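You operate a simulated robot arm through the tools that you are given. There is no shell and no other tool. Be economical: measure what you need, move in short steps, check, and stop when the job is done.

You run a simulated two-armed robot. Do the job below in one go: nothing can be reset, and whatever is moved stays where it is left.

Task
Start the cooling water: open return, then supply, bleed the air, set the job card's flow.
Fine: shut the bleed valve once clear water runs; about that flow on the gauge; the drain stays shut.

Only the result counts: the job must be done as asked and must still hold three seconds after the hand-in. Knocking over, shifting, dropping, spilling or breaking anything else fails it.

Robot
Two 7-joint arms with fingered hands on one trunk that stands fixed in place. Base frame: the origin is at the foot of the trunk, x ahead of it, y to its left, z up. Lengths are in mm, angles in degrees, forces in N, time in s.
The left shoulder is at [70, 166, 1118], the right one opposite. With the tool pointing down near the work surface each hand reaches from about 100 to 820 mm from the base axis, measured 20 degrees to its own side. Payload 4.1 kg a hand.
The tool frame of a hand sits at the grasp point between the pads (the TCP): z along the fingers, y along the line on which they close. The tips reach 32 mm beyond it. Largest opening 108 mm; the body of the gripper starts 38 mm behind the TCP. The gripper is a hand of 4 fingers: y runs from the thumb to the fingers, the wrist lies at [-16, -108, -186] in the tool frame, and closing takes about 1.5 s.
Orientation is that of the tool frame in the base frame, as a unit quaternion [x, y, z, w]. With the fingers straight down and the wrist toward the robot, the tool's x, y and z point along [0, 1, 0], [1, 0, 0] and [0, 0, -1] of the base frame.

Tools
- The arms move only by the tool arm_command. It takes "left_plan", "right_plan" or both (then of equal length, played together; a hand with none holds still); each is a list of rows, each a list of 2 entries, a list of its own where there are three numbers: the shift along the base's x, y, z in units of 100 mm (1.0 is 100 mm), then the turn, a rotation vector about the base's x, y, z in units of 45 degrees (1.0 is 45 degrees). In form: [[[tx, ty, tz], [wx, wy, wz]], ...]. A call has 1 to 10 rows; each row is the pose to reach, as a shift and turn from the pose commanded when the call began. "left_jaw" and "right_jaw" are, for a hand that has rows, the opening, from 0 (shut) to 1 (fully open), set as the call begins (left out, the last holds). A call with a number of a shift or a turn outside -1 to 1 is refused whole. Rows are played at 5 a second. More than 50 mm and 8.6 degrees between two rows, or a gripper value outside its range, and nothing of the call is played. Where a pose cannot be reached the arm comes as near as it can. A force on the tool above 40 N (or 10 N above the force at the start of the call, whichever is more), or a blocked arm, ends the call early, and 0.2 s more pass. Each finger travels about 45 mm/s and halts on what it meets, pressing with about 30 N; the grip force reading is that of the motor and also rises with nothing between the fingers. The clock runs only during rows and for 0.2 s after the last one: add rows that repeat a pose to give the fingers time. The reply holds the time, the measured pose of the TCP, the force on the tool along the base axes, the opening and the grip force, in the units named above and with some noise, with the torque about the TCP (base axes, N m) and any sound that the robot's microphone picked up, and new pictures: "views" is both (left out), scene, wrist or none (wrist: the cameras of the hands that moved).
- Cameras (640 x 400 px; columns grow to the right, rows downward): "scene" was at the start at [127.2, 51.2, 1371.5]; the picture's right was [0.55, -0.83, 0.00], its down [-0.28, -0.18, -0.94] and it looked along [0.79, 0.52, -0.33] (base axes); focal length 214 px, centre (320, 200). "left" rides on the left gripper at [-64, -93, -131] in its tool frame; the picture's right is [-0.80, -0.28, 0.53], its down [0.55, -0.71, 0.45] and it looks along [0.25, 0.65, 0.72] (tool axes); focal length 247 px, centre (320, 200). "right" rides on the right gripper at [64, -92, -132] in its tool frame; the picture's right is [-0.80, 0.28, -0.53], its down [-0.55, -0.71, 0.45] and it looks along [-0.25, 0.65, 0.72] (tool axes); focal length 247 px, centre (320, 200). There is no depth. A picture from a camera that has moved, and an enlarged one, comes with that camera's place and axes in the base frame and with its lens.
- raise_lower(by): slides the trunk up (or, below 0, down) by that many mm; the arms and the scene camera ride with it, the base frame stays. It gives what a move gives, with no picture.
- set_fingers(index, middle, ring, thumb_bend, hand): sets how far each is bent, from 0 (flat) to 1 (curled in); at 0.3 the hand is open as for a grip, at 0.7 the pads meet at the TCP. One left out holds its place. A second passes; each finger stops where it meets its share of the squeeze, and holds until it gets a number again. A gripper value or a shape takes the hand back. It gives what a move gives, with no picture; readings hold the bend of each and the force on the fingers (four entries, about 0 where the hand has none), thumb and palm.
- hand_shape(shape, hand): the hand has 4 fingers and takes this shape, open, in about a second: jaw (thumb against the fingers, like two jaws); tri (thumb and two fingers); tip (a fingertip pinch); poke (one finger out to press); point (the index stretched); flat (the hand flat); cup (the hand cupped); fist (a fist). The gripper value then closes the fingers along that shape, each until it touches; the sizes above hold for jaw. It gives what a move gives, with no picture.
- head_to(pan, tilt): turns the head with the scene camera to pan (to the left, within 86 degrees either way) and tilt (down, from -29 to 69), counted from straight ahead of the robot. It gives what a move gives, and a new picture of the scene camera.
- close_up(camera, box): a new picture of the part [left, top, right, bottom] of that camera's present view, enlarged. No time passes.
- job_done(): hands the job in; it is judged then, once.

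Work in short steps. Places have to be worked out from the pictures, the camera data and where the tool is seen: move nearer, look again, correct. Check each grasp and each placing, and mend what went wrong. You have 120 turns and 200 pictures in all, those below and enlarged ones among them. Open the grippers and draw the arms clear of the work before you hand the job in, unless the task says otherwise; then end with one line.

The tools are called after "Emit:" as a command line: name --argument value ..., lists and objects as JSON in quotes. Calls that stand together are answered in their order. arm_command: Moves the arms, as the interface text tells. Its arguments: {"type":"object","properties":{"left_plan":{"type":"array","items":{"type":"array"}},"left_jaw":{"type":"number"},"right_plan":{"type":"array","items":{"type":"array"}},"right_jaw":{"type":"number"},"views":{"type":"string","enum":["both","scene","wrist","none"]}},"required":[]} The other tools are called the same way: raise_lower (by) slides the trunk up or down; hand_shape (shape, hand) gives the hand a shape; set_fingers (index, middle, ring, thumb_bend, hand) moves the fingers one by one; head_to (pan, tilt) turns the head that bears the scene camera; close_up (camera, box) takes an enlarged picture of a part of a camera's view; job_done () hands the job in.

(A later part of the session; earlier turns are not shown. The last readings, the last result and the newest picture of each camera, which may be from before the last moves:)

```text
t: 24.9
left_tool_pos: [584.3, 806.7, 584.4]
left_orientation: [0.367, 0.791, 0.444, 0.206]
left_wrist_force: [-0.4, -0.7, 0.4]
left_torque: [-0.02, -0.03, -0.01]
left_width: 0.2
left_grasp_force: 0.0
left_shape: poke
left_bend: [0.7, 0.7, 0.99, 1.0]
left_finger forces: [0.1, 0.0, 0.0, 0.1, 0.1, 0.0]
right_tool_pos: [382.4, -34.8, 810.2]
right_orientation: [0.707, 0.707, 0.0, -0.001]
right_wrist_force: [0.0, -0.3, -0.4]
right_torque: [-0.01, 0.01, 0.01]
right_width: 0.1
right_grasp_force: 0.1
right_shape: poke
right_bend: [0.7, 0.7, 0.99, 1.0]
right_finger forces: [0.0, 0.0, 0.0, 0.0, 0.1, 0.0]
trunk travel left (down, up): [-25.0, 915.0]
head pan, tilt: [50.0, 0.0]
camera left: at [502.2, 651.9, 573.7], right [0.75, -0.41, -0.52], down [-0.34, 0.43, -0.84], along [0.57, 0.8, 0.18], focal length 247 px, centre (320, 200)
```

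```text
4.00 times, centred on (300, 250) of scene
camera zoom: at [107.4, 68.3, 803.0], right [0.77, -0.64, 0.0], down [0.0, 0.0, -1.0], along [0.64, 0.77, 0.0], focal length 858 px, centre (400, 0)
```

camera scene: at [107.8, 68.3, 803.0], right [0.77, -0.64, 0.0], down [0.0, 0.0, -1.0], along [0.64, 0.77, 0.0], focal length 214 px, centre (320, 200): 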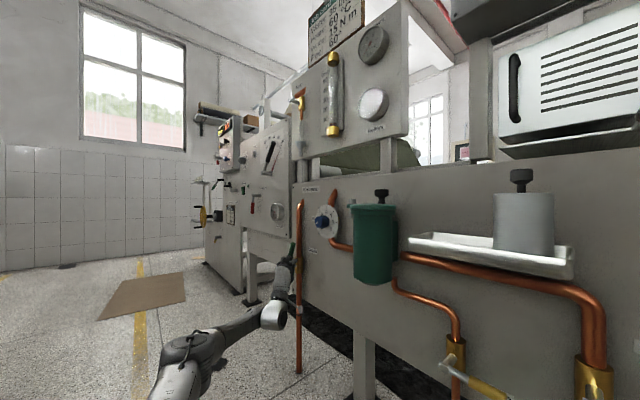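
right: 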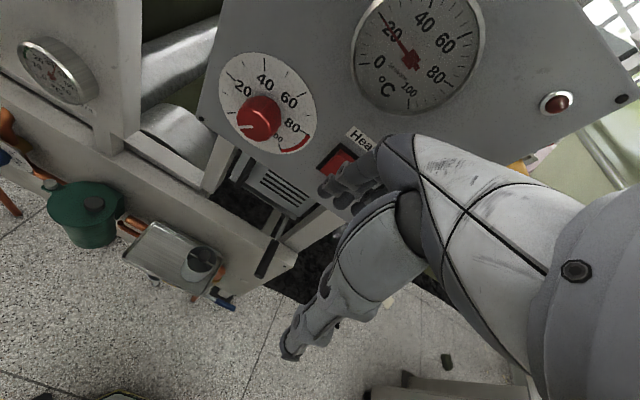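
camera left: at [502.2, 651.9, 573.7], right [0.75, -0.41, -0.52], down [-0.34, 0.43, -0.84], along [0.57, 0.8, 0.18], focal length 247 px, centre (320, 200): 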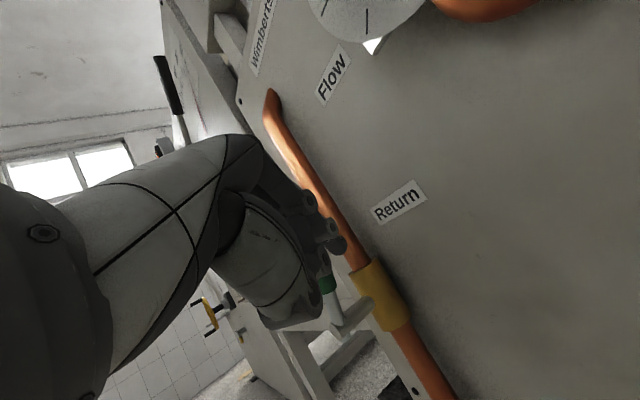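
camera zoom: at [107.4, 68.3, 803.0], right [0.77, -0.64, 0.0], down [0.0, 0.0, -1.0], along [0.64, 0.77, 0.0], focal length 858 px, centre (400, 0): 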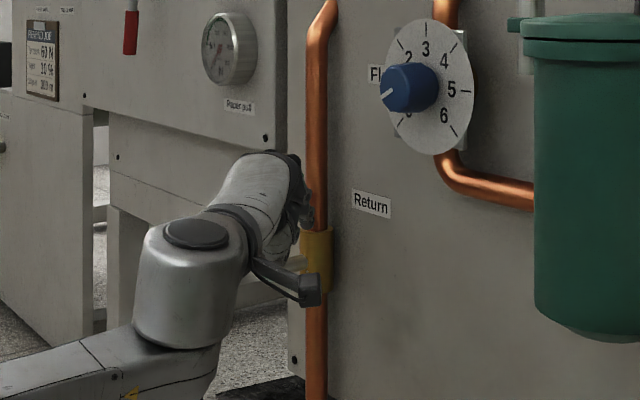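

Pushing the lever the rest of the way toward +y.

Emit:
arm_command --left_plan '[[[0.25, 0, -0.1], [0, 0, 0]], [[0.25, 0.2, -0.15], [0, 0, 0]], [[0.25, 0.35, -0.15], [0, 0, 0]], [[0.25, 0.47, -0.15], [0, 0, 0]], [[0.25, 0.57, -0.15], [0, 0, 0]], [[0.25, 0.67, -0.15], [0, 0, 0]], [[0.25, 0.77, -0.15], [0, 0, 0]], [[0.25, 0.87, -0.15], [0, 0, 0]]]' --views "wrist"

Emit:
close_up --camera "scene" --box '[250, 200, 350, 300]'

```text
t: 26.3
left_tool_pos: [611.0, 864.9, 574.5]
left_orientation: [0.375, 0.785, 0.446, 0.213]
left_wrist_force: [6.4, -37.1, -0.7]
left_torque: [-0.38, -0.07, -0.4]
left_width: 0.1
left_grasp_force: 0.1
left_shape: poke
left_bend: [0.7, 0.7, 0.99, 1.0]
left_finger forces: [0.0, 37.8, 0.1, 0.0, 0.1, 0.1]
right_tool_pos: [383.2, -35.3, 811.1]
right_orientation: [0.705, 0.709, 0.001, -0.002]
right_wrist_force: [-0.6, -0.8, 0.1]
right_torque: [-0.01, 0.02, 0.01]
right_width: 0.0
right_grasp_force: 0.0
right_shape: poke
right_bend: [0.7, 0.7, 0.99, 1.0]
right_finger forces: [0.0, 0.1, 0.1, 0.1, 0.0, 0.0]
trunk travel left (down, up): [-25.0, 915.0]
head pan, tilt: [50.0, 0.0]
stopped in row 7 (left hand): the force on the tool passed its limit at 47 N (the readings are from after the stop); the commanded pose is now the measured one
camera left: at [526.7, 714.2, 562.1], right [0.74, -0.42, -0.52], down [-0.33, 0.44, -0.84], along [0.58, 0.79, 0.19], focal length 247 px, centre (320, 200)
```

left: 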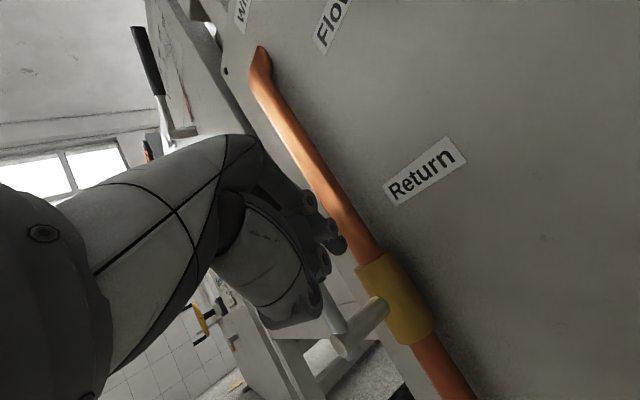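

```text
4.00 times, centred on (300, 250) of scene
camera zoom: at [107.9, 65.9, 803.1], right [0.76, -0.64, 0.0], down [0.0, 0.0, -1.0], along [0.64, 0.76, 0.0], focal length 858 px, centre (400, 0)
```

zoom: 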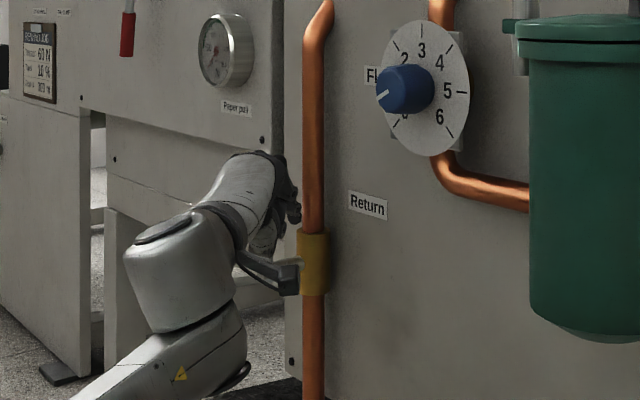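

The push ended against the stop at 47 N. Retract to check the lever is upright.

Emit:
arm_command --left_plan '[[[0, -0.3, 0], [0, 0, 0]], [[-0.3, -0.6, 0], [0, 0, 0]], [[-0.6, -0.9, 0], [0, 0, 0]], [[-1, -1, 0.1], [0, 0, 0]]]' --views "wrist"

Emit:
close_up --camera "scene" --box '[250, 180, 350, 300]'

```text
t: 27.3
left_tool_pos: [507.9, 768.6, 581.1]
left_orientation: [0.371, 0.788, 0.445, 0.209]
left_wrist_force: [0.9, -0.1, -0.2]
left_torque: [0.03, 0.02, 0.05]
left_width: 0.0
left_grasp_force: 0.0
left_shape: poke
left_bend: [0.7, 0.7, 0.99, 1.0]
left_finger forces: [0.0, 0.0, 0.0, 0.0, 0.0, 0.0]
right_tool_pos: [381.9, -34.9, 810.7]
right_orientation: [0.707, 0.707, -0.001, 0.0]
right_wrist_force: [0.1, 0.1, -0.8]
right_torque: [0.04, -0.01, -0.04]
right_width: 0.0
right_grasp_force: 0.0
right_shape: poke
right_bend: [0.7, 0.7, 0.99, 1.0]
right_finger forces: [0.0, 0.0, 0.0, 0.0, 0.1, 0.0]
trunk travel left (down, up): [-25.0, 915.0]
head pan, tilt: [50.0, 0.0]
camera left: at [425.2, 617.2, 569.5], right [0.75, -0.42, -0.52], down [-0.33, 0.44, -0.84], along [0.57, 0.8, 0.19], focal length 247 px, centre (320, 200)
```

left: 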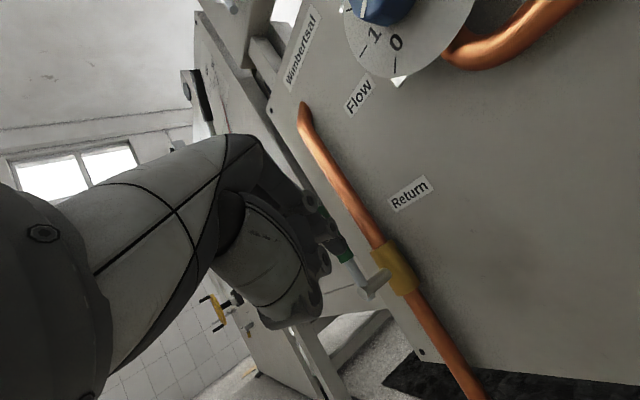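

```text
3.33 times, centred on (300, 240) of scene
camera zoom: at [107.5, 68.4, 803.0], right [0.77, -0.64, 0.0], down [0.0, 0.0, -1.0], along [0.64, 0.77, 0.0], focal length 715 px, centre (387, 67)
```

zoom: 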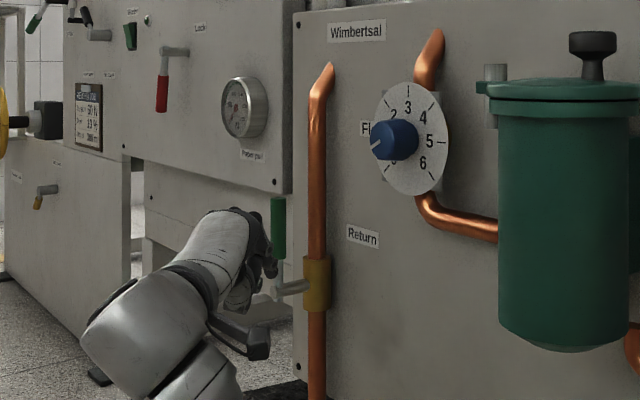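

Return lever is upright: open. Now the right arm: bring it down and pitch it forward toward the supply lever, from below.

Emit:
arm_command --right_plan '[[[0.1, -0.05, -0.15], [0, -0.16, 0]], [[0.2, -0.1, -0.3], [0, -0.33, 0]], [[0.3, -0.15, -0.5], [0, -0.5, 0]], [[0.4, -0.2, -0.7], [0, -0.67, 0]], [[0.45, -0.25, -0.9], [0, -0.84, 0]], [[0.5, -0.3, -1], [0, -1, 0]]]' --views "none"

Emit:
arm_command --right_plan '[[[0, 0, -0.15], [0, -0.16, 0]], [[0, 0, -0.3], [0, -0.33, 0]], [[0.05, 0, -0.5], [0, -0.5, 0]], [[0.1, 0, -0.7], [0, -0.67, 0]], [[0.15, 0, -0.9], [0, -0.84, 0]], [[0.2, 0, -1], [0, -1, 0]]]' --views "none"

Emit:
head_to --pan 0 --tilt 25

```text
t: 28.7
left_tool_pos: [507.3, 769.0, 580.8]
left_orientation: [0.372, 0.788, 0.444, 0.211]
left_wrist_force: [0.4, 0.0, 0.9]
left_torque: [-0.01, 0.03, -0.01]
left_width: 0.0
left_grasp_force: 0.0
left_shape: poke
left_bend: [0.7, 0.7, 0.99, 1.0]
left_finger forces: [0.0, 0.1, 0.0, 0.1, 0.0, 0.0]
right_tool_pos: [433.5, -66.0, 711.8]
right_orientation: [0.653, 0.653, 0.271, 0.271]
right_wrist_force: [-0.6, -0.1, -0.2]
right_torque: [0.01, -0.03, 0.0]
right_width: 0.0
right_grasp_force: 0.0
right_shape: poke
right_bend: [0.7, 0.7, 0.99, 1.0]
right_finger forces: [0.0, 0.0, 0.0, 0.0, 0.1, 0.0]
trunk travel left (down, up): [-25.0, 915.0]
head pan, tilt: [50.0, 0.0]
```

```text
t: 30.3
left_tool_pos: [507.9, 769.0, 580.8]
left_orientation: [0.371, 0.788, 0.445, 0.21]
left_wrist_force: [0.1, 0.4, 0.5]
left_torque: [0.0, 0.03, 0.01]
left_width: 0.0
left_grasp_force: 0.0
left_shape: poke
left_bend: [0.7, 0.7, 0.99, 1.0]
left_finger forces: [0.0, 0.0, 0.0, 0.0, 0.0, 0.0]
right_tool_pos: [467.0, -112.9, 641.5]
right_orientation: [0.58, 0.417, 0.532, 0.455]
right_wrist_force: [-0.5, 0.7, 0.8]
right_torque: [0.01, 0.02, -0.02]
right_width: 0.0
right_grasp_force: 0.0
right_shape: poke
right_bend: [0.7, 0.7, 0.99, 1.0]
right_finger forces: [0.0, 0.0, 0.0, 0.0, 0.1, 0.0]
right hand out of reach, approached as far as the arm can: row 2, 3, 4, 5
trunk travel left (down, up): [-25.0, 915.0]
head pan, tilt: [50.0, 0.0]
stopped in row 6 (right hand): the arm was blocked; the commanded pose is now the measured one
```

```text
t: 31.5
left_tool_pos: [507.7, 770.8, 580.5]
left_orientation: [0.372, 0.787, 0.444, 0.211]
left_wrist_force: [-0.6, -0.1, 0.1]
left_torque: [-0.01, 0.01, 0.0]
left_width: 0.1
left_grasp_force: 0.0
left_shape: poke
left_bend: [0.7, 0.7, 0.99, 1.0]
left_finger forces: [0.1, 0.1, 0.0, 0.0, 0.0, 0.0]
right_tool_pos: [467.2, -112.0, 641.7]
right_orientation: [0.58, 0.418, 0.53, 0.456]
right_wrist_force: [-0.8, -0.8, -0.8]
right_torque: [-0.03, 0.04, -0.03]
right_width: 0.0
right_grasp_force: 0.1
right_shape: poke
right_bend: [0.7, 0.7, 0.99, 1.0]
right_finger forces: [0.0, 0.0, 0.0, 0.1, 0.1, 0.0]
trunk travel left (down, up): [-25.0, 915.0]
head pan, tilt: [0.0, 25.0]
camera scene: at [103.6, 74.3, 763.4], right [0.81, -0.59, 0.0], down [-0.24, -0.34, -0.91], along [0.53, 0.74, -0.41], focal length 214 px, centre (320, 200)
```

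scene: 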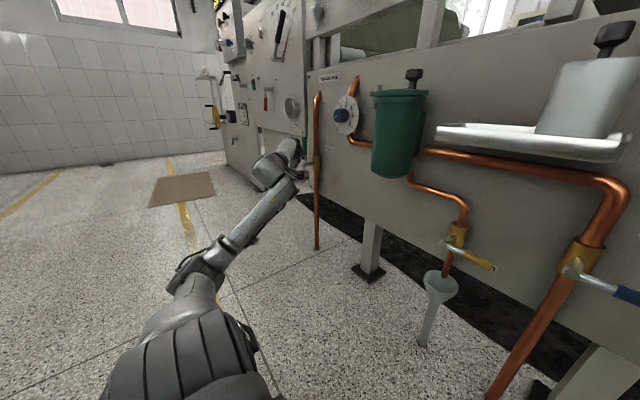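

The right arm got blocked and the head seems not to have turned to its setting, perhaps touching the right arm. Look at the right wrist view.

Emit:
close_up --camera "right" --box '[0, 0, 640, 400]'

Emit:
close_up --camera "scene" --box '[320, 0, 640, 400]'

```text
1.00 times, centred on (320, 200) of right (not enlarged: the box is as wide or as high as the picture)
camera zoom: at [342.7, -16.8, 568.8], right [-0.6, -0.79, 0.1], down [0.4, -0.41, -0.82], along [0.69, -0.45, 0.56], focal length 247 px, centre (320, 200)
```

zoom: 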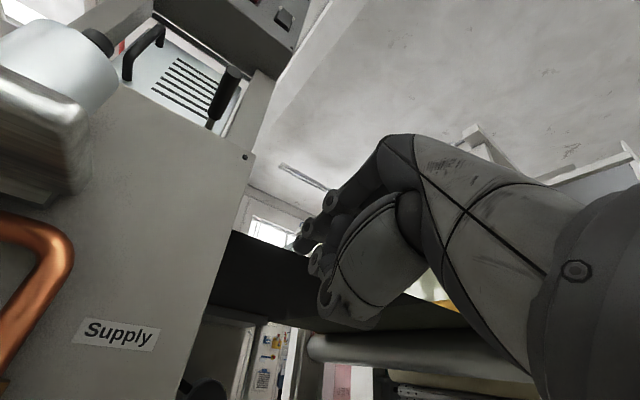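

```text
1.00 times, centred on (480, 200) of scene (not enlarged: the box is as wide or as high as the picture)
camera zoom: at [103.6, 74.3, 763.4], right [0.81, -0.59, 0.0], down [-0.24, -0.34, -0.91], along [0.53, 0.74, -0.41], focal length 214 px, centre (160, 200)
```

zoom: 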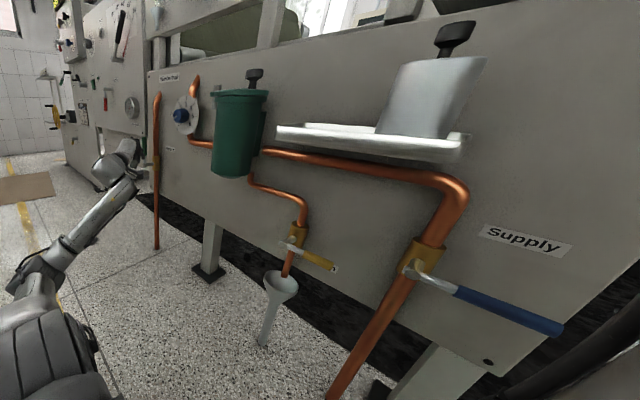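

The right arm is folded too tightly (shoulder too near). I'll raise the trunk 250 so the arm can stretch, then straighten the hand and go down.

Emit:
raise_lower --by 250

Emit:
arm_command --right_plan '[[[0, 0.1, -0.3], [-0.1, -0.005, 0.037]], [[0, 0.2, -0.6], [-0.2, -0.01, 0.075]], [[0, 0.3, -1], [-0.3, -0.015, 0.112]]]' --views "none"

Emit:
head_to --pan 5 --tilt 40

```text
t: 34.1
left_tool_pos: [508.0, 770.0, 829.3]
left_orientation: [0.371, 0.787, 0.445, 0.211]
left_wrist_force: [-0.4, 1.5, -0.3]
left_torque: [0.01, -0.01, -0.02]
left_width: 0.0
left_grasp_force: 0.1
left_shape: poke
left_bend: [0.7, 0.7, 0.99, 1.0]
left_finger forces: [0.0, 0.0, 0.0, 0.0, 0.0, 0.0]
right_tool_pos: [468.2, -111.8, 891.4]
right_orientation: [0.58, 0.417, 0.531, 0.456]
right_wrist_force: [0.0, 0.2, 0.4]
right_torque: [-0.02, -0.03, -0.02]
right_width: 0.0
right_grasp_force: 0.0
right_shape: poke
right_bend: [0.7, 0.7, 0.99, 1.0]
right_finger forces: [0.0, 0.0, 0.0, 0.1, 0.0, 0.1]
trunk travel left (down, up): [-275.0, 665.0]
head pan, tilt: [0.0, 25.0]
```

```text
t: 34.7
left_tool_pos: [509.3, 769.7, 830.0]
left_orientation: [0.371, 0.788, 0.445, 0.21]
left_wrist_force: [0.0, -0.9, 0.8]
left_torque: [0.03, -0.01, 0.01]
left_width: 0.3
left_grasp_force: 0.1
left_shape: poke
left_bend: [0.7, 0.7, 0.99, 1.0]
left_finger forces: [0.0, 0.0, 0.0, 0.1, 0.1, 0.0]
right_tool_pos: [469.6, -136.5, 894.7]
right_orientation: [0.589, 0.365, 0.567, 0.446]
right_wrist_force: [-0.1, 0.1, -0.3]
right_torque: [-0.01, 0.03, -0.06]
right_width: 0.0
right_grasp_force: 0.0
right_shape: poke
right_bend: [0.7, 0.7, 0.99, 1.0]
right_finger forces: [0.1, 0.0, 0.1, 0.0, 0.1, 0.0]
trunk travel left (down, up): [-275.0, 665.0]
head pan, tilt: [0.0, 25.0]
stopped in row 2 (right hand): the arm was blocked; the commanded pose is now the measured one
```

```text
t: 35.4
left_tool_pos: [508.6, 770.1, 829.5]
left_orientation: [0.371, 0.788, 0.444, 0.211]
left_wrist_force: [0.0, -0.7, 0.0]
left_torque: [0.01, 0.02, 0.02]
left_width: 0.0
left_grasp_force: 0.3
left_shape: poke
left_bend: [0.7, 0.7, 0.99, 1.0]
left_finger forces: [0.0, 0.1, 0.1, 0.0, 0.0, 0.0]
right_tool_pos: [469.7, -136.5, 893.9]
right_orientation: [0.588, 0.366, 0.566, 0.446]
right_wrist_force: [0.4, -0.4, 0.4]
right_torque: [0.01, 0.0, -0.01]
right_width: 0.0
right_grasp_force: 0.0
right_shape: poke
right_bend: [0.7, 0.7, 0.99, 1.0]
right_finger forces: [0.0, 0.1, 0.0, 0.0, 0.1, 0.0]
trunk travel left (down, up): [-275.0, 665.0]
head pan, tilt: [5.0, 40.0]
camera scene: at [108.6, 64.6, 996.3], right [0.74, -0.67, 0.0], down [-0.39, -0.43, -0.82], along [0.55, 0.6, -0.58], focal length 214 px, centre (320, 200)
```

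scene: 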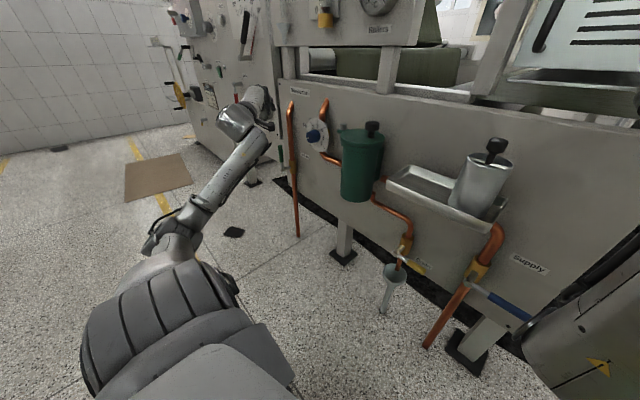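

The right forearm is jammed against the head. Move the right hand outward (−y) and forward to free it.

Emit:
arm_command --right_plan '[[[0.1, -0.3, 0], [0, 0, 0]], [[0.2, -0.6, 0], [0, 0, 0]], [[0.3, -0.9, 0], [0, 0, 0]], [[0.4, -1, 0], [0, 0, 0]]]' --views "none"

Emit:
head_to --pan -20 --tilt 30

```text
t: 36.4
left_tool_pos: [507.5, 767.8, 832.5]
left_orientation: [0.371, 0.787, 0.446, 0.21]
left_wrist_force: [0.6, -0.1, 0.1]
left_torque: [-0.01, 0.03, 0.06]
left_width: 0.1
left_grasp_force: 0.1
left_shape: poke
left_bend: [0.7, 0.7, 0.99, 1.0]
left_finger forces: [0.0, 0.0, 0.1, 0.0, 0.0, 0.0]
right_tool_pos: [505.9, -181.9, 934.1]
right_orientation: [0.591, 0.369, 0.564, 0.443]
right_wrist_force: [-0.3, -0.4, -0.5]
right_torque: [0.0, -0.05, 0.06]
right_width: 0.0
right_grasp_force: 0.1
right_shape: poke
right_bend: [0.7, 0.7, 0.99, 1.0]
right_finger forces: [0.1, 0.0, 0.0, 0.0, 0.0, 0.0]
right hand out of reach, approached as far as the arm can: row 1, 2, 3, 4
trunk travel left (down, up): [-275.0, 665.0]
head pan, tilt: [5.0, 40.0]
```

```text
t: 37.3
left_tool_pos: [508.7, 769.8, 830.3]
left_orientation: [0.371, 0.788, 0.445, 0.211]
left_wrist_force: [-0.5, 0.0, -0.6]
left_torque: [0.01, 0.02, -0.02]
left_width: 0.0
left_grasp_force: 0.0
left_shape: poke
left_bend: [0.7, 0.7, 0.99, 1.0]
left_finger forces: [0.0, 0.1, 0.0, 0.1, 0.0, 0.1]
right_tool_pos: [506.8, -180.3, 934.9]
right_orientation: [0.592, 0.369, 0.563, 0.444]
right_wrist_force: [-0.5, -0.2, 0.1]
right_torque: [0.02, 0.02, 0.01]
right_width: 0.0
right_grasp_force: 0.1
right_shape: poke
right_bend: [0.7, 0.7, 0.99, 1.0]
right_finger forces: [0.0, 0.0, 0.1, 0.0, 0.0, 0.0]
trunk travel left (down, up): [-275.0, 665.0]
head pan, tilt: [-20.0, 30.0]
camera scene: at [134.6, -31.3, 1004.6], right [-0.34, -0.94, 0.0], down [-0.47, 0.17, -0.87], along [0.81, -0.3, -0.5], focal length 214 px, centre (320, 200)
```

scene: 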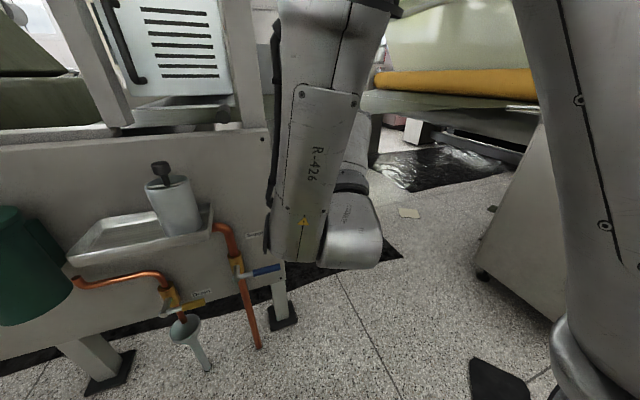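

The head is free now. The right elbow is too high; re-tilt the right hand downward while lowering it.

Emit:
arm_command --right_plan '[[[0, 0, -0.1], [-0.049, 0.142, 0.04]], [[0, 0, -0.2], [-0.099, 0.285, 0.081]], [[0, 0, -0.35], [-0.148, 0.427, 0.121]], [[0, 0, -0.5], [-0.198, 0.57, 0.162]], [[0, 0, -0.65], [-0.247, 0.712, 0.202]], [[0, 0, -0.8], [-0.297, 0.855, 0.243]], [[0, 0, -1], [-0.346, 0.997, 0.283]]]' --views "none"

Emit:
arm_command --right_plan '[[[0, 0.1, -0.4], [0, 0, 0]], [[0, 0.2, -0.8], [0, 0, 0]], [[0, 0.3, -1], [0, 0, 0]]]' --views "scene"

```text
t: 38.9
left_tool_pos: [508.4, 771.4, 827.5]
left_orientation: [0.37, 0.789, 0.443, 0.209]
left_wrist_force: [-0.6, 1.5, -1.0]
left_torque: [-0.02, -0.05, -0.05]
left_width: 0.2
left_grasp_force: 0.0
left_shape: poke
left_bend: [0.7, 0.7, 0.99, 1.0]
left_finger forces: [0.0, 0.1, 0.0, 0.1, 0.0, 0.0]
right_tool_pos: [521.7, -189.4, 860.4]
right_orientation: [0.648, 0.644, 0.292, 0.283]
right_wrist_force: [0.0, 0.1, -0.2]
right_torque: [-0.03, -0.03, -0.08]
right_width: 0.2
right_grasp_force: 0.0
right_shape: poke
right_bend: [0.7, 0.7, 0.99, 1.0]
right_finger forces: [0.0, 0.0, 0.0, 0.0, 0.0, 0.1]
right hand out of reach, approached as far as the arm can: row 2, 3, 4, 5, 6, 7
trunk travel left (down, up): [-275.0, 665.0]
head pan, tilt: [-20.0, 30.0]
```

```text
t: 39.9
left_tool_pos: [509.2, 768.2, 831.8]
left_orientation: [0.371, 0.787, 0.446, 0.21]
left_wrist_force: [1.4, 0.4, 0.1]
left_torque: [0.0, 0.04, 0.08]
left_width: 0.0
left_grasp_force: 0.0
left_shape: poke
left_bend: [0.7, 0.7, 0.99, 1.0]
left_finger forces: [0.0, 0.1, 0.0, 0.0, 0.0, 0.0]
right_tool_pos: [553.1, -194.0, 788.6]
right_orientation: [0.704, 0.569, 0.353, 0.237]
right_wrist_force: [0.3, -1.4, 0.4]
right_torque: [0.04, -0.01, 0.08]
right_width: 0.0
right_grasp_force: 0.1
right_shape: poke
right_bend: [0.7, 0.7, 0.99, 1.0]
right_finger forces: [0.1, 0.1, 0.0, 0.1, 0.0, 0.0]
right hand out of reach, approached as far as the arm can: row 1, 2, 3
trunk travel left (down, up): [-275.0, 665.0]
head pan, tilt: [-20.0, 30.0]
stopped in row 3 (right hand): the arm was blocked; the commanded pose is now the measured one
camera scene: at [135.1, -33.3, 1004.3], right [-0.34, -0.94, 0.0], down [-0.47, 0.17, -0.87], along [0.81, -0.3, -0.5], focal length 214 px, centre (320, 200)
```

scene: 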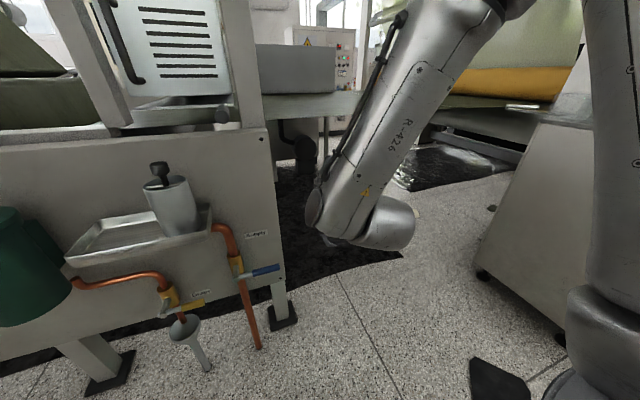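

The right elbow is stuck up high; a higher shoulder will let the arm reach down naturally. Draw the hand back a bit, and raise the trunk 230.

Emit:
arm_command --right_plan '[[[-0.3, -0.1, 0.1], [0, 0, 0]], [[-0.6, -0.2, 0.2], [0, 0, 0]], [[-0.8, -0.3, 0.3], [0, 0, 0]]]' --views "none"

Emit:
raise_lower --by 230

Emit:
head_to --pan -30 --tilt 25

```text
t: 40.7
left_tool_pos: [508.6, 769.8, 829.0]
left_orientation: [0.371, 0.789, 0.444, 0.21]
left_wrist_force: [-0.5, 0.9, -0.5]
left_torque: [0.0, -0.04, 0.01]
left_width: 0.0
left_grasp_force: 0.0
left_shape: poke
left_bend: [0.7, 0.7, 0.99, 1.0]
left_finger forces: [0.1, 0.0, 0.1, 0.0, 0.0, 0.1]
right_tool_pos: [548.5, -192.2, 812.4]
right_orientation: [0.702, 0.571, 0.352, 0.239]
right_wrist_force: [-0.1, -0.1, 1.0]
right_torque: [-0.01, -0.02, 0.01]
right_width: 0.0
right_grasp_force: 0.1
right_shape: poke
right_bend: [0.7, 0.7, 0.99, 1.0]
right_finger forces: [0.0, 0.0, 0.1, 0.0, 0.0, 0.1]
right hand out of reach, approached as far as the arm can: row 1, 2, 3
trunk travel left (down, up): [-275.0, 665.0]
head pan, tilt: [-20.0, 30.0]
```

```text
t: 43.1
left_tool_pos: [508.0, 770.3, 1060.1]
left_orientation: [0.37, 0.788, 0.444, 0.21]
left_wrist_force: [0.0, -0.9, 0.1]
left_torque: [-0.03, 0.0, 0.02]
left_width: 0.0
left_grasp_force: 0.0
left_shape: poke
left_bend: [0.7, 0.7, 0.99, 1.0]
left_finger forces: [0.1, 0.1, 0.0, 0.1, 0.1, 0.0]
right_tool_pos: [548.3, -191.8, 1043.1]
right_orientation: [0.702, 0.571, 0.353, 0.238]
right_wrist_force: [-0.2, 0.4, -0.5]
right_torque: [0.0, 0.03, -0.02]
right_width: 0.0
right_grasp_force: 0.0
right_shape: poke
right_bend: [0.7, 0.7, 0.99, 1.0]
right_finger forces: [0.0, 0.0, 0.0, 0.0, 0.0, 0.0]
trunk travel left (down, up): [-505.0, 435.0]
head pan, tilt: [-20.0, 30.0]
```

```text
t: 43.9
left_tool_pos: [507.9, 769.6, 1059.7]
left_orientation: [0.37, 0.789, 0.444, 0.209]
left_wrist_force: [-0.3, 0.3, -1.0]
left_torque: [0.0, -0.02, 0.01]
left_width: 0.3
left_grasp_force: 0.0
left_shape: poke
left_bend: [0.7, 0.7, 0.99, 1.0]
left_finger forces: [0.0, 0.0, 0.0, 0.1, 0.0, 0.0]
right_tool_pos: [547.6, -191.6, 1042.3]
right_orientation: [0.702, 0.571, 0.353, 0.238]
right_wrist_force: [0.8, -0.1, -0.4]
right_torque: [0.01, 0.0, 0.02]
right_width: 0.0
right_grasp_force: 0.1
right_shape: poke
right_bend: [0.7, 0.7, 0.99, 1.0]
right_finger forces: [0.0, 0.0, 0.0, 0.1, 0.0, 0.0]
trunk travel left (down, up): [-505.0, 435.0]
head pan, tilt: [-30.0, 25.0]
camera scene: at [129.4, -46.5, 1242.6], right [-0.5, -0.87, 0.0], down [-0.37, 0.21, -0.91], along [0.78, -0.45, -0.42], focal length 214 px, centre (320, 200)
```

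scene: 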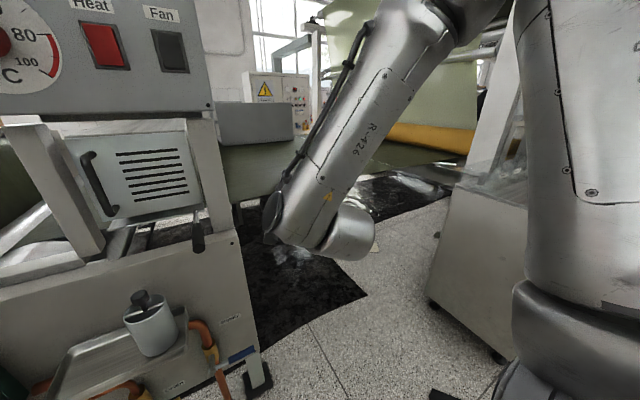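

The hand is pitched about 40° down, which suits. Try lowering it now with the higher shoulder.

Emit:
arm_command --right_plan '[[[-0.1, 0, -0.3], [0, 0, 0]], [[-0.2, 0, -0.6], [0, 0, 0]], [[-0.3, 0, -1], [0, 0, 0]]]' --views "none"

Emit:
arm_command --right_plan '[[[-0.1, 0, -0.4], [0, 0, 0]], [[-0.2, 0, -0.8], [0, 0, 0]], [[-0.2, 0, -1], [0, 0, 0]]]' --views "none"

Emit:
arm_command --right_plan '[[[0, 0, -0.4], [0, 0, 0]], [[0, 0, -0.8], [0, 0, 0]], [[0, 0, -1], [0, 0, 0]]]' --views "scene"

```text
t: 44.7
left_tool_pos: [509.3, 771.3, 1058.6]
left_orientation: [0.371, 0.789, 0.443, 0.209]
left_wrist_force: [-0.4, 0.2, 0.7]
left_torque: [0.01, -0.03, -0.03]
left_width: 0.0
left_grasp_force: 0.1
left_shape: poke
left_bend: [0.7, 0.7, 0.99, 1.0]
left_finger forces: [0.0, 0.0, 0.0, 0.0, 0.0, 0.1]
right_tool_pos: [549.8, -174.2, 947.1]
right_orientation: [0.702, 0.571, 0.352, 0.239]
right_wrist_force: [-0.4, -0.4, -0.3]
right_torque: [0.02, -0.02, 0.01]
right_width: 0.0
right_grasp_force: 0.0
right_shape: poke
right_bend: [0.7, 0.7, 0.99, 1.0]
right_finger forces: [0.0, 0.1, 0.0, 0.0, 0.0, 0.0]
right hand out of reach, approached as far as the arm can: row 1, 2, 3
trunk travel left (down, up): [-505.0, 435.0]
head pan, tilt: [-30.0, 25.0]
```

```text
t: 45.5
left_tool_pos: [509.6, 770.5, 1059.5]
left_orientation: [0.37, 0.789, 0.444, 0.209]
left_wrist_force: [0.9, -0.5, 0.6]
left_torque: [-0.02, -0.01, 0.04]
left_width: 0.0
left_grasp_force: 0.0
left_shape: poke
left_bend: [0.7, 0.7, 0.99, 1.0]
left_finger forces: [0.0, 0.0, 0.0, 0.0, 0.0, 0.1]
right_tool_pos: [529.2, -175.5, 849.1]
right_orientation: [0.702, 0.571, 0.352, 0.238]
right_wrist_force: [0.1, -0.1, 0.1]
right_torque: [-0.01, -0.01, -0.02]
right_width: 0.1
right_grasp_force: 0.2
right_shape: poke
right_bend: [0.7, 0.7, 0.99, 1.0]
right_finger forces: [0.0, 0.1, 0.0, 0.1, 0.0, 0.0]
trunk travel left (down, up): [-505.0, 435.0]
head pan, tilt: [-30.0, 25.0]
```

```text
t: 46.3
left_tool_pos: [508.3, 771.1, 1059.6]
left_orientation: [0.37, 0.789, 0.444, 0.21]
left_wrist_force: [-0.3, -0.6, 0.8]
left_torque: [0.0, 0.0, 0.0]
left_width: 0.0
left_grasp_force: 0.1
left_shape: poke
left_bend: [0.7, 0.7, 0.99, 1.0]
left_finger forces: [0.1, 0.0, 0.0, 0.0, 0.0, 0.0]
right_tool_pos: [532.9, -171.5, 748.8]
right_orientation: [0.704, 0.571, 0.35, 0.237]
right_wrist_force: [-0.7, 0.3, 0.1]
right_torque: [0.02, 0.0, -0.03]
right_width: 0.0
right_grasp_force: 0.0
right_shape: poke
right_bend: [0.7, 0.7, 0.99, 1.0]
right_finger forces: [0.1, 0.1, 0.0, 0.0, 0.0, 0.0]
right hand out of reach, approached as far as the arm can: row 3
trunk travel left (down, up): [-505.0, 435.0]
head pan, tilt: [-30.0, 25.0]
camera scene: at [129.9, -46.6, 1242.6], right [-0.5, -0.87, 0.0], down [-0.37, 0.21, -0.91], along [0.78, -0.45, -0.42], focal length 214 px, centre (320, 200)
```

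scene: 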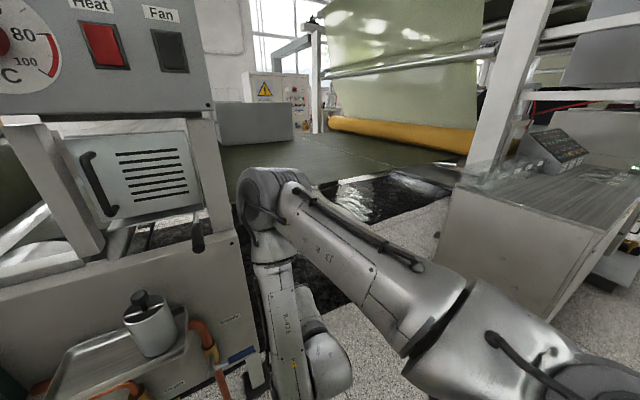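

Now the arm is in a good elbow-forward posture. Lower the trunk 200 to bring the hand to lever height, then look.

Emit:
raise_lower --by -200

Emit:
head_to --pan -5 --tilt 35

Emit:
close_up --camera "right" --box '[0, 0, 640, 400]'

```text
t: 48.4
left_tool_pos: [507.9, 770.1, 859.2]
left_orientation: [0.37, 0.789, 0.444, 0.209]
left_wrist_force: [0.3, -0.2, 0.1]
left_torque: [0.0, 0.04, 0.01]
left_width: 0.0
left_grasp_force: 0.1
left_shape: poke
left_bend: [0.7, 0.7, 0.99, 1.0]
left_finger forces: [0.0, 0.1, 0.1, 0.1, 0.1, 0.0]
right_tool_pos: [533.8, -171.4, 550.8]
right_orientation: [0.703, 0.571, 0.351, 0.238]
right_wrist_force: [-0.2, -0.3, -0.1]
right_torque: [0.0, -0.01, 0.02]
right_width: 0.0
right_grasp_force: 0.1
right_shape: poke
right_bend: [0.7, 0.7, 0.99, 1.0]
right_finger forces: [0.0, 0.0, 0.0, 0.0, 0.0, 0.0]
trunk travel left (down, up): [-305.0, 635.0]
head pan, tilt: [-30.0, 25.0]
```

```text
t: 49.3
left_tool_pos: [509.4, 769.7, 859.6]
left_orientation: [0.37, 0.789, 0.444, 0.209]
left_wrist_force: [-0.1, -0.1, -0.6]
left_torque: [0.03, 0.04, 0.01]
left_width: 0.0
left_grasp_force: 0.0
left_shape: poke
left_bend: [0.7, 0.7, 0.99, 1.0]
left_finger forces: [0.0, 0.1, 0.1, 0.1, 0.0, 0.0]
right_tool_pos: [533.5, -171.2, 549.9]
right_orientation: [0.703, 0.571, 0.351, 0.237]
right_wrist_force: [-0.2, 0.3, 1.0]
right_torque: [0.0, -0.02, 0.05]
right_width: 0.0
right_grasp_force: 0.0
right_shape: poke
right_bend: [0.7, 0.7, 0.99, 1.0]
right_finger forces: [0.0, 0.1, 0.0, 0.1, 0.0, 0.0]
trunk travel left (down, up): [-305.0, 635.0]
head pan, tilt: [-5.0, 35.0]
camera scene: at [137.3, -8.2, 1026.9], right [-0.09, -1.0, 0.0], down [-0.57, 0.05, -0.82], along [0.82, -0.07, -0.57], focal length 214 px, centre (320, 200)
```

scene: 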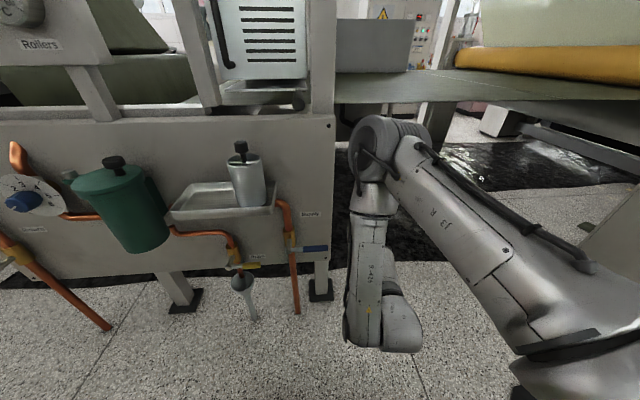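

```text
1.00 times, centred on (320, 200) of right (not enlarged: the box is as wide or as high as the picture)
camera zoom: at [382.0, -95.7, 580.9], right [-0.31, -0.88, 0.37], down [-0.16, -0.34, -0.93], along [0.94, -0.35, -0.04], focal length 247 px, centre (320, 200)
```

zoom: 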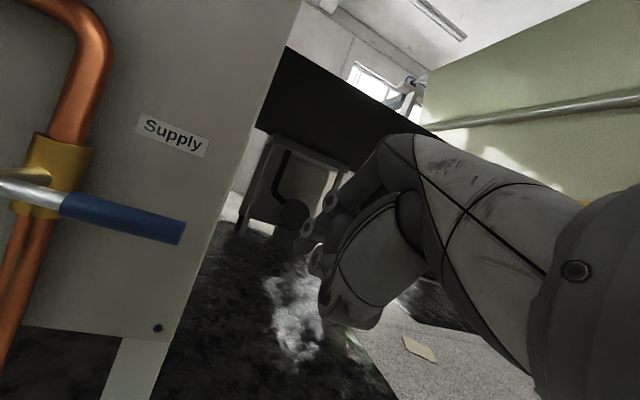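

Lever tip confirmed at [617,−76,501]. Pitch the right hand up ~40° while lowering below the lever, still out to the right.

Emit:
arm_command --right_plan '[[[0, 0, -0.15], [0, -0.15, 0]], [[0, 0, -0.3], [0, -0.3, 0]], [[0, 0, -0.5], [0, -0.45, 0]], [[0, 0, -0.7], [0, -0.6, 0]], [[0, 0, -0.85], [0, -0.75, 0]], [[0, 0, -1], [0, -0.89, 0]]]' --views "both"

```text
t: 50.5
left_tool_pos: [504.0, 771.5, 861.8]
left_orientation: [0.369, 0.788, 0.445, 0.212]
left_wrist_force: [1.1, 0.1, 0.3]
left_torque: [0.01, 0.03, 0.02]
left_width: 0.2
left_grasp_force: 0.0
left_shape: poke
left_bend: [0.7, 0.7, 0.99, 1.0]
left_finger forces: [0.0, 0.0, 0.1, 0.0, 0.0, 0.1]
right_tool_pos: [676.9, -98.7, 491.9]
right_orientation: [0.627, 0.477, 0.493, 0.369]
right_wrist_force: [-41.5, -10.0, 6.5]
right_torque: [-0.15, 0.33, -0.05]
right_width: 0.2
right_grasp_force: 0.2
right_shape: poke
right_bend: [0.7, 0.7, 0.99, 1.0]
right_finger forces: [40.0, 0.1, 0.1, 0.1, 2.2, 0.0]
right hand out of reach, approached as far as the arm can: row 1, 2, 3, 4, 5
trunk travel left (down, up): [-305.0, 635.0]
head pan, tilt: [-5.0, 35.0]
stopped in row 5 (right hand): the force on the tool passed its limit at 62 N (the readings are from after the stop); the commanded pose is now the measured one
camera scene: at [133.2, -8.2, 1027.5], right [-0.09, -1.0, 0.0], down [-0.57, 0.05, -0.82], along [0.82, -0.07, -0.57], focal length 214 px, centre (320, 200)
camera right: at [531.8, -12.6, 455.3], right [-0.5, -0.85, 0.18], down [0.24, -0.33, -0.91], along [0.84, -0.41, 0.37], focal length 247 px, centre (320, 200)
```

scene: 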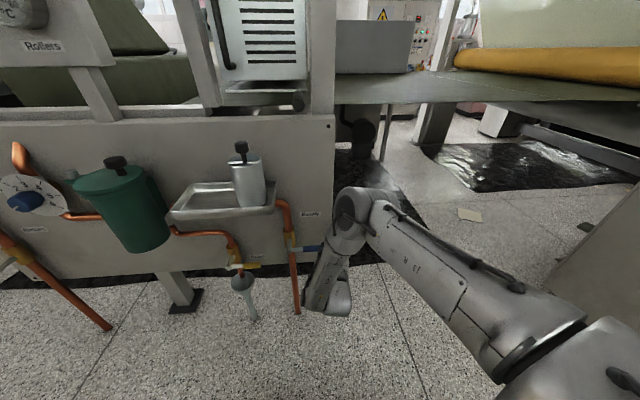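
right: 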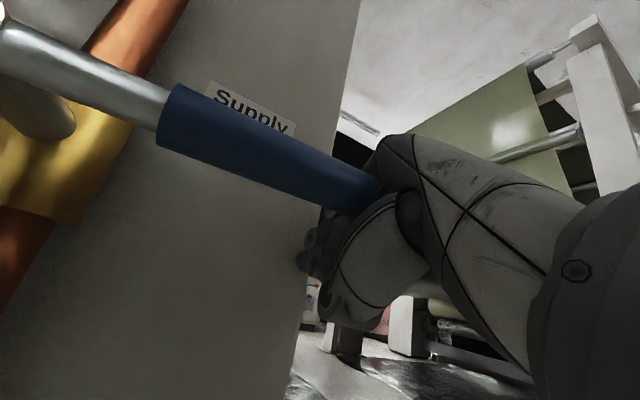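

The IK drifted and the finger pressed the panel (the lever hasn't moved). I'll back off: slightly back, to the right, then well back. I'll switch to a grip-from-above approach, which suits this arm.

Emit:
arm_command --right_plan '[[[-0.15, -0.1, 0], [0, 0, 0]], [[-0.2, -0.4, 0], [0, 0, 0]], [[-0.3, -0.7, 0], [0, 0, 0]], [[-0.6, -1, 0], [0, 0, 0]], [[-1, -1, 0], [0, 0, 0]]]' --views "both"

```text
t: 51.7
left_tool_pos: [508.6, 770.6, 859.7]
left_orientation: [0.37, 0.789, 0.444, 0.209]
left_wrist_force: [0.4, -0.4, -0.2]
left_torque: [-0.01, 0.02, 0.0]
left_width: 0.0
left_grasp_force: 0.1
left_shape: poke
left_bend: [0.7, 0.7, 0.99, 1.0]
left_finger forces: [0.0, 0.2, 0.0, 0.0, 0.0, 0.0]
right_tool_pos: [685.0, -126.7, 512.2]
right_orientation: [0.634, 0.473, 0.49, 0.366]
right_wrist_force: [-0.2, -0.7, -0.1]
right_torque: [0.03, -0.02, -0.01]
right_width: 0.1
right_grasp_force: 0.0
right_shape: poke
right_bend: [0.7, 0.7, 0.99, 1.0]
right_finger forces: [0.0, 0.0, 0.0, 0.0, 0.0, 0.0]
right hand out of reach, approached as far as the arm can: row 1, 2, 3, 4, 5
trunk travel left (down, up): [-305.0, 635.0]
head pan, tilt: [-5.0, 35.0]
camera scene: at [137.6, -8.4, 1026.8], right [-0.09, -1.0, 0.0], down [-0.57, 0.05, -0.82], along [0.82, -0.07, -0.57], focal length 214 px, centre (320, 200)
camera right: at [541.4, -38.0, 476.5], right [-0.51, -0.84, 0.18], down [0.22, -0.33, -0.92], along [0.83, -0.43, 0.35], focal length 247 px, centre (320, 200)
```

scene: 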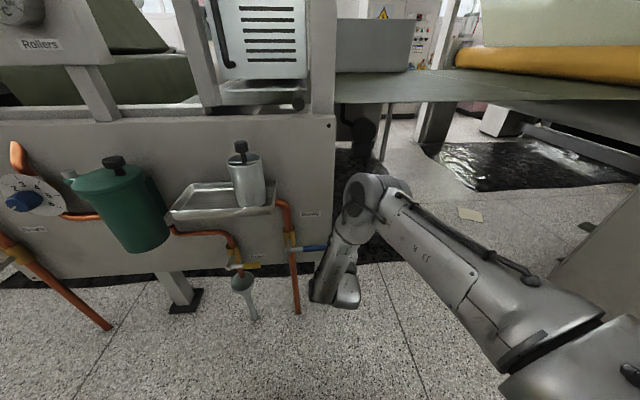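
right: 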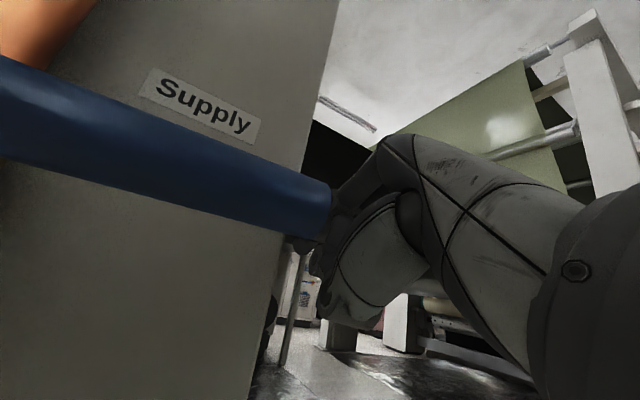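

The wrist is at its limit with this pitch; rotate the hand back downward while withdrawing.

Emit:
arm_command --right_plan '[[[-0.2, 0, 0], [0, 0.16, 0]], [[-0.45, 0, 0.05], [0, 0.33, 0]], [[-0.7, 0, 0.1], [0, 0.5, 0]], [[-0.9, -0.1, 0.2], [0, 0.67, 0]], [[-1, -0.2, 0.4], [0, 0.84, 0]], [[-1, -0.2, 0.6], [0, 1, 0]]]' --views "none"

Emit:
arm_command --right_plan '[[[-0.2, 0, 0.2], [0, 0.15, 0]], [[-0.4, 0, 0.4], [0, 0.3, 0]], [[-0.6, 0, 0.6], [0, 0.4, 0]]]' --views "both"

```text
t: 53.1
left_tool_pos: [507.1, 771.5, 860.4]
left_orientation: [0.369, 0.789, 0.445, 0.209]
left_wrist_force: [-0.5, 0.4, 0.0]
left_torque: [0.04, 0.04, 0.0]
left_width: 0.0
left_grasp_force: 0.0
left_shape: poke
left_bend: [0.7, 0.7, 0.99, 1.0]
left_finger forces: [0.1, 0.1, 0.1, 0.0, 0.0, 0.0]
right_tool_pos: [583.4, -145.8, 570.5]
right_orientation: [0.768, 0.583, 0.216, 0.155]
right_wrist_force: [0.4, 0.6, 0.5]
right_torque: [0.04, 0.01, -0.02]
right_width: 0.0
right_grasp_force: 0.0
right_shape: poke
right_bend: [0.7, 0.7, 0.99, 1.0]
right_finger forces: [0.0, 0.0, 0.1, 0.1, 0.0, 0.1]
trunk travel left (down, up): [-305.0, 635.0]
head pan, tilt: [-5.0, 35.0]
```

```text
t: 53.9
left_tool_pos: [507.5, 771.6, 859.1]
left_orientation: [0.37, 0.788, 0.444, 0.209]
left_wrist_force: [0.5, -0.3, 0.3]
left_torque: [0.03, -0.01, 0.0]
left_width: 0.0
left_grasp_force: 0.1
left_shape: poke
left_bend: [0.7, 0.7, 0.99, 1.0]
left_finger forces: [0.0, 0.1, 0.1, 0.0, 0.0, 0.0]
right_tool_pos: [525.0, -143.9, 631.3]
right_orientation: [0.792, 0.6, 0.094, 0.062]
right_wrist_force: [0.0, 0.3, 0.8]
right_torque: [0.0, -0.03, 0.0]
right_width: 0.0
right_grasp_force: 0.1
right_shape: poke
right_bend: [0.7, 0.7, 0.99, 1.0]
right_finger forces: [0.0, 0.0, 0.0, 0.0, 0.1, 0.0]
trunk travel left (down, up): [-305.0, 635.0]
head pan, tilt: [-5.0, 35.0]
camera scene: at [137.0, -8.5, 1026.9], right [-0.09, -1.0, 0.0], down [-0.57, 0.05, -0.82], along [0.82, -0.07, -0.57], focal length 214 px, centre (320, 200)
camera right: at [427.1, -58.7, 745.0], right [-0.06, -0.85, 0.52], down [-0.71, -0.33, -0.63], along [0.7, -0.41, -0.58], focal length 247 px, centre (320, 200)
```

scene: 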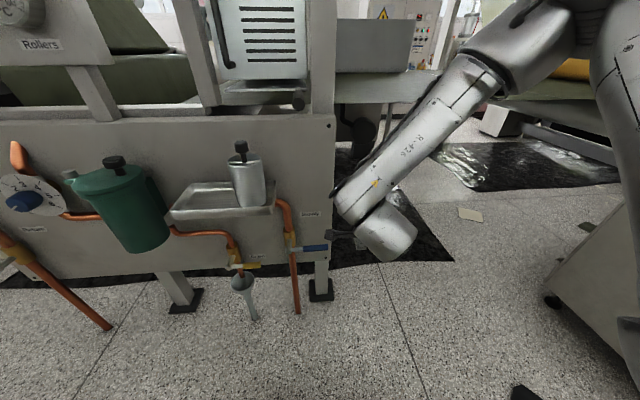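
right: 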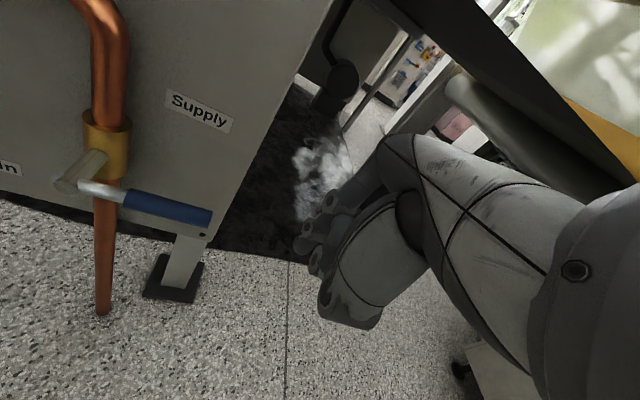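

Hand is near vertical again. Set it to a fingertip pinch and move above the supply handle with yaw straightened.

Emit:
hand_shape --shape "tip" --hand "right"

Emit:
arm_command --right_plan '[[[0.25, 0.2, 0], [0, 0, 0.11]], [[0.5, 0.5, 0], [0, 0, 0.22]], [[0.7, 0.8, -0.1], [0, 0, 0.34]], [[0.85, 0.95, -0.2], [0, 0, 0.34]]]' --views "both"

```text
t: 54.8
left_tool_pos: [507.0, 770.0, 860.3]
left_orientation: [0.37, 0.789, 0.444, 0.21]
left_wrist_force: [0.7, 0.4, 1.0]
left_torque: [-0.03, 0.01, 0.03]
left_width: 0.2
left_grasp_force: 0.1
left_shape: poke
left_bend: [0.7, 0.7, 0.99, 1.0]
left_finger forces: [0.0, 0.0, 0.0, 0.0, 0.0, 0.0]
right_tool_pos: [526.9, -145.9, 631.6]
right_orientation: [0.792, 0.6, 0.093, 0.064]
right_wrist_force: [-0.1, 1.3, -0.6]
right_torque: [-0.05, 0.01, 0.0]
right_width: 107.8
right_grasp_force: 0.0
right_shape: tip
right_bend: [0.3, 0.98, 0.99, 0.3]
right_finger forces: [0.0, 0.1, 0.1, 0.0, 0.1, 0.0]
trunk travel left (down, up): [-305.0, 635.0]
head pan, tilt: [-5.0, 35.0]
```

```text
t: 55.8
left_tool_pos: [508.4, 771.5, 859.7]
left_orientation: [0.37, 0.788, 0.444, 0.21]
left_wrist_force: [-0.2, 0.7, 0.5]
left_torque: [0.0, 0.0, 0.02]
left_width: 0.2
left_grasp_force: 0.0
left_shape: poke
left_bend: [0.7, 0.7, 0.99, 1.0]
left_finger forces: [0.0, 0.0, 0.0, 0.0, 0.0, 0.1]
right_tool_pos: [610.0, -49.9, 610.2]
right_orientation: [0.705, 0.7, 0.101, 0.051]
right_wrist_force: [0.3, 0.8, 0.3]
right_torque: [0.02, 0.0, -0.02]
right_width: 107.6
right_grasp_force: 0.1
right_shape: tip
right_bend: [0.3, 0.98, 0.99, 0.3]
right_finger forces: [0.1, 0.0, 0.0, 0.1, 0.0, 0.1]
trunk travel left (down, up): [-305.0, 635.0]
head pan, tilt: [-5.0, 35.0]
camera scene: at [137.6, -8.1, 1026.8], right [-0.09, -1.0, 0.0], down [-0.57, 0.05, -0.82], along [0.82, -0.07, -0.57], focal length 214 px, centre (320, 200)
camera right: at [492.1, 6.4, 724.5], right [0.16, -0.84, 0.52], down [-0.59, -0.51, -0.63], along [0.79, -0.21, -0.58], focal length 247 px, centre (320, 200)
```

scene: 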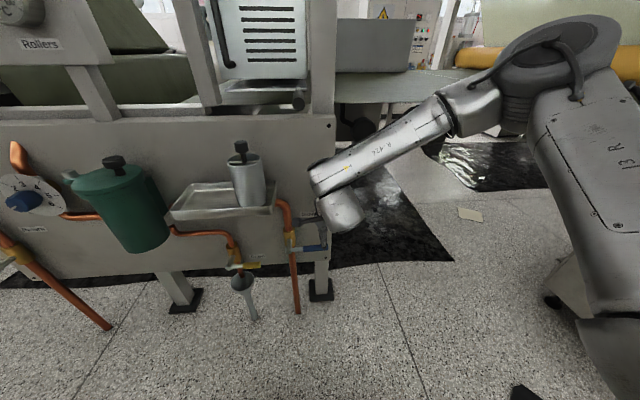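
right: 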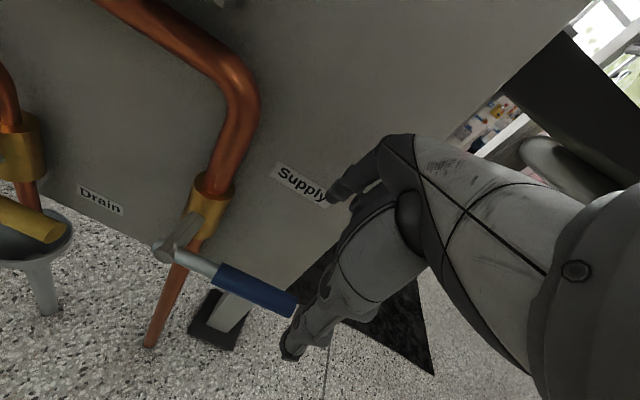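

Well tracked. Descend over the handle with fingers astride it.

Emit:
arm_command --right_plan '[[[0.03, 0, -0.35], [0, 0, 0]], [[0.05, 0, -0.7], [0, 0, 0]], [[0.07, 0, -1], [0, 0, 0]]]' --right_jaw 1 --views "wrist"

```text
t: 56.6
left_tool_pos: [506.7, 770.6, 859.5]
left_orientation: [0.371, 0.788, 0.444, 0.21]
left_wrist_force: [-0.5, 0.0, -0.1]
left_torque: [-0.01, -0.01, -0.01]
left_width: 0.2
left_grasp_force: 0.0
left_shape: poke
left_bend: [0.7, 0.7, 0.99, 1.0]
left_finger forces: [0.0, 0.0, 0.0, 0.1, 0.1, 0.0]
right_tool_pos: [616.5, -51.4, 508.9]
right_orientation: [0.705, 0.7, 0.101, 0.05]
right_wrist_force: [0.1, 0.1, -0.5]
right_torque: [0.0, -0.02, 0.02]
right_width: 107.8
right_grasp_force: 0.1
right_shape: tip
right_bend: [0.3, 0.98, 0.99, 0.3]
right_finger forces: [0.0, 0.1, 0.1, 0.0, 0.0, 0.0]
trunk travel left (down, up): [-305.0, 635.0]
head pan, tilt: [-5.0, 35.0]
camera right: at [498.2, 5.6, 621.1], right [0.16, -0.84, 0.52], down [-0.59, -0.51, -0.63], along [0.79, -0.21, -0.58], focal length 247 px, centre (320, 200)
```

right: 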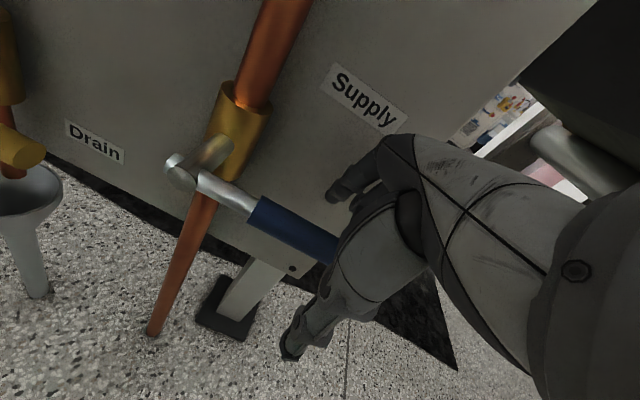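

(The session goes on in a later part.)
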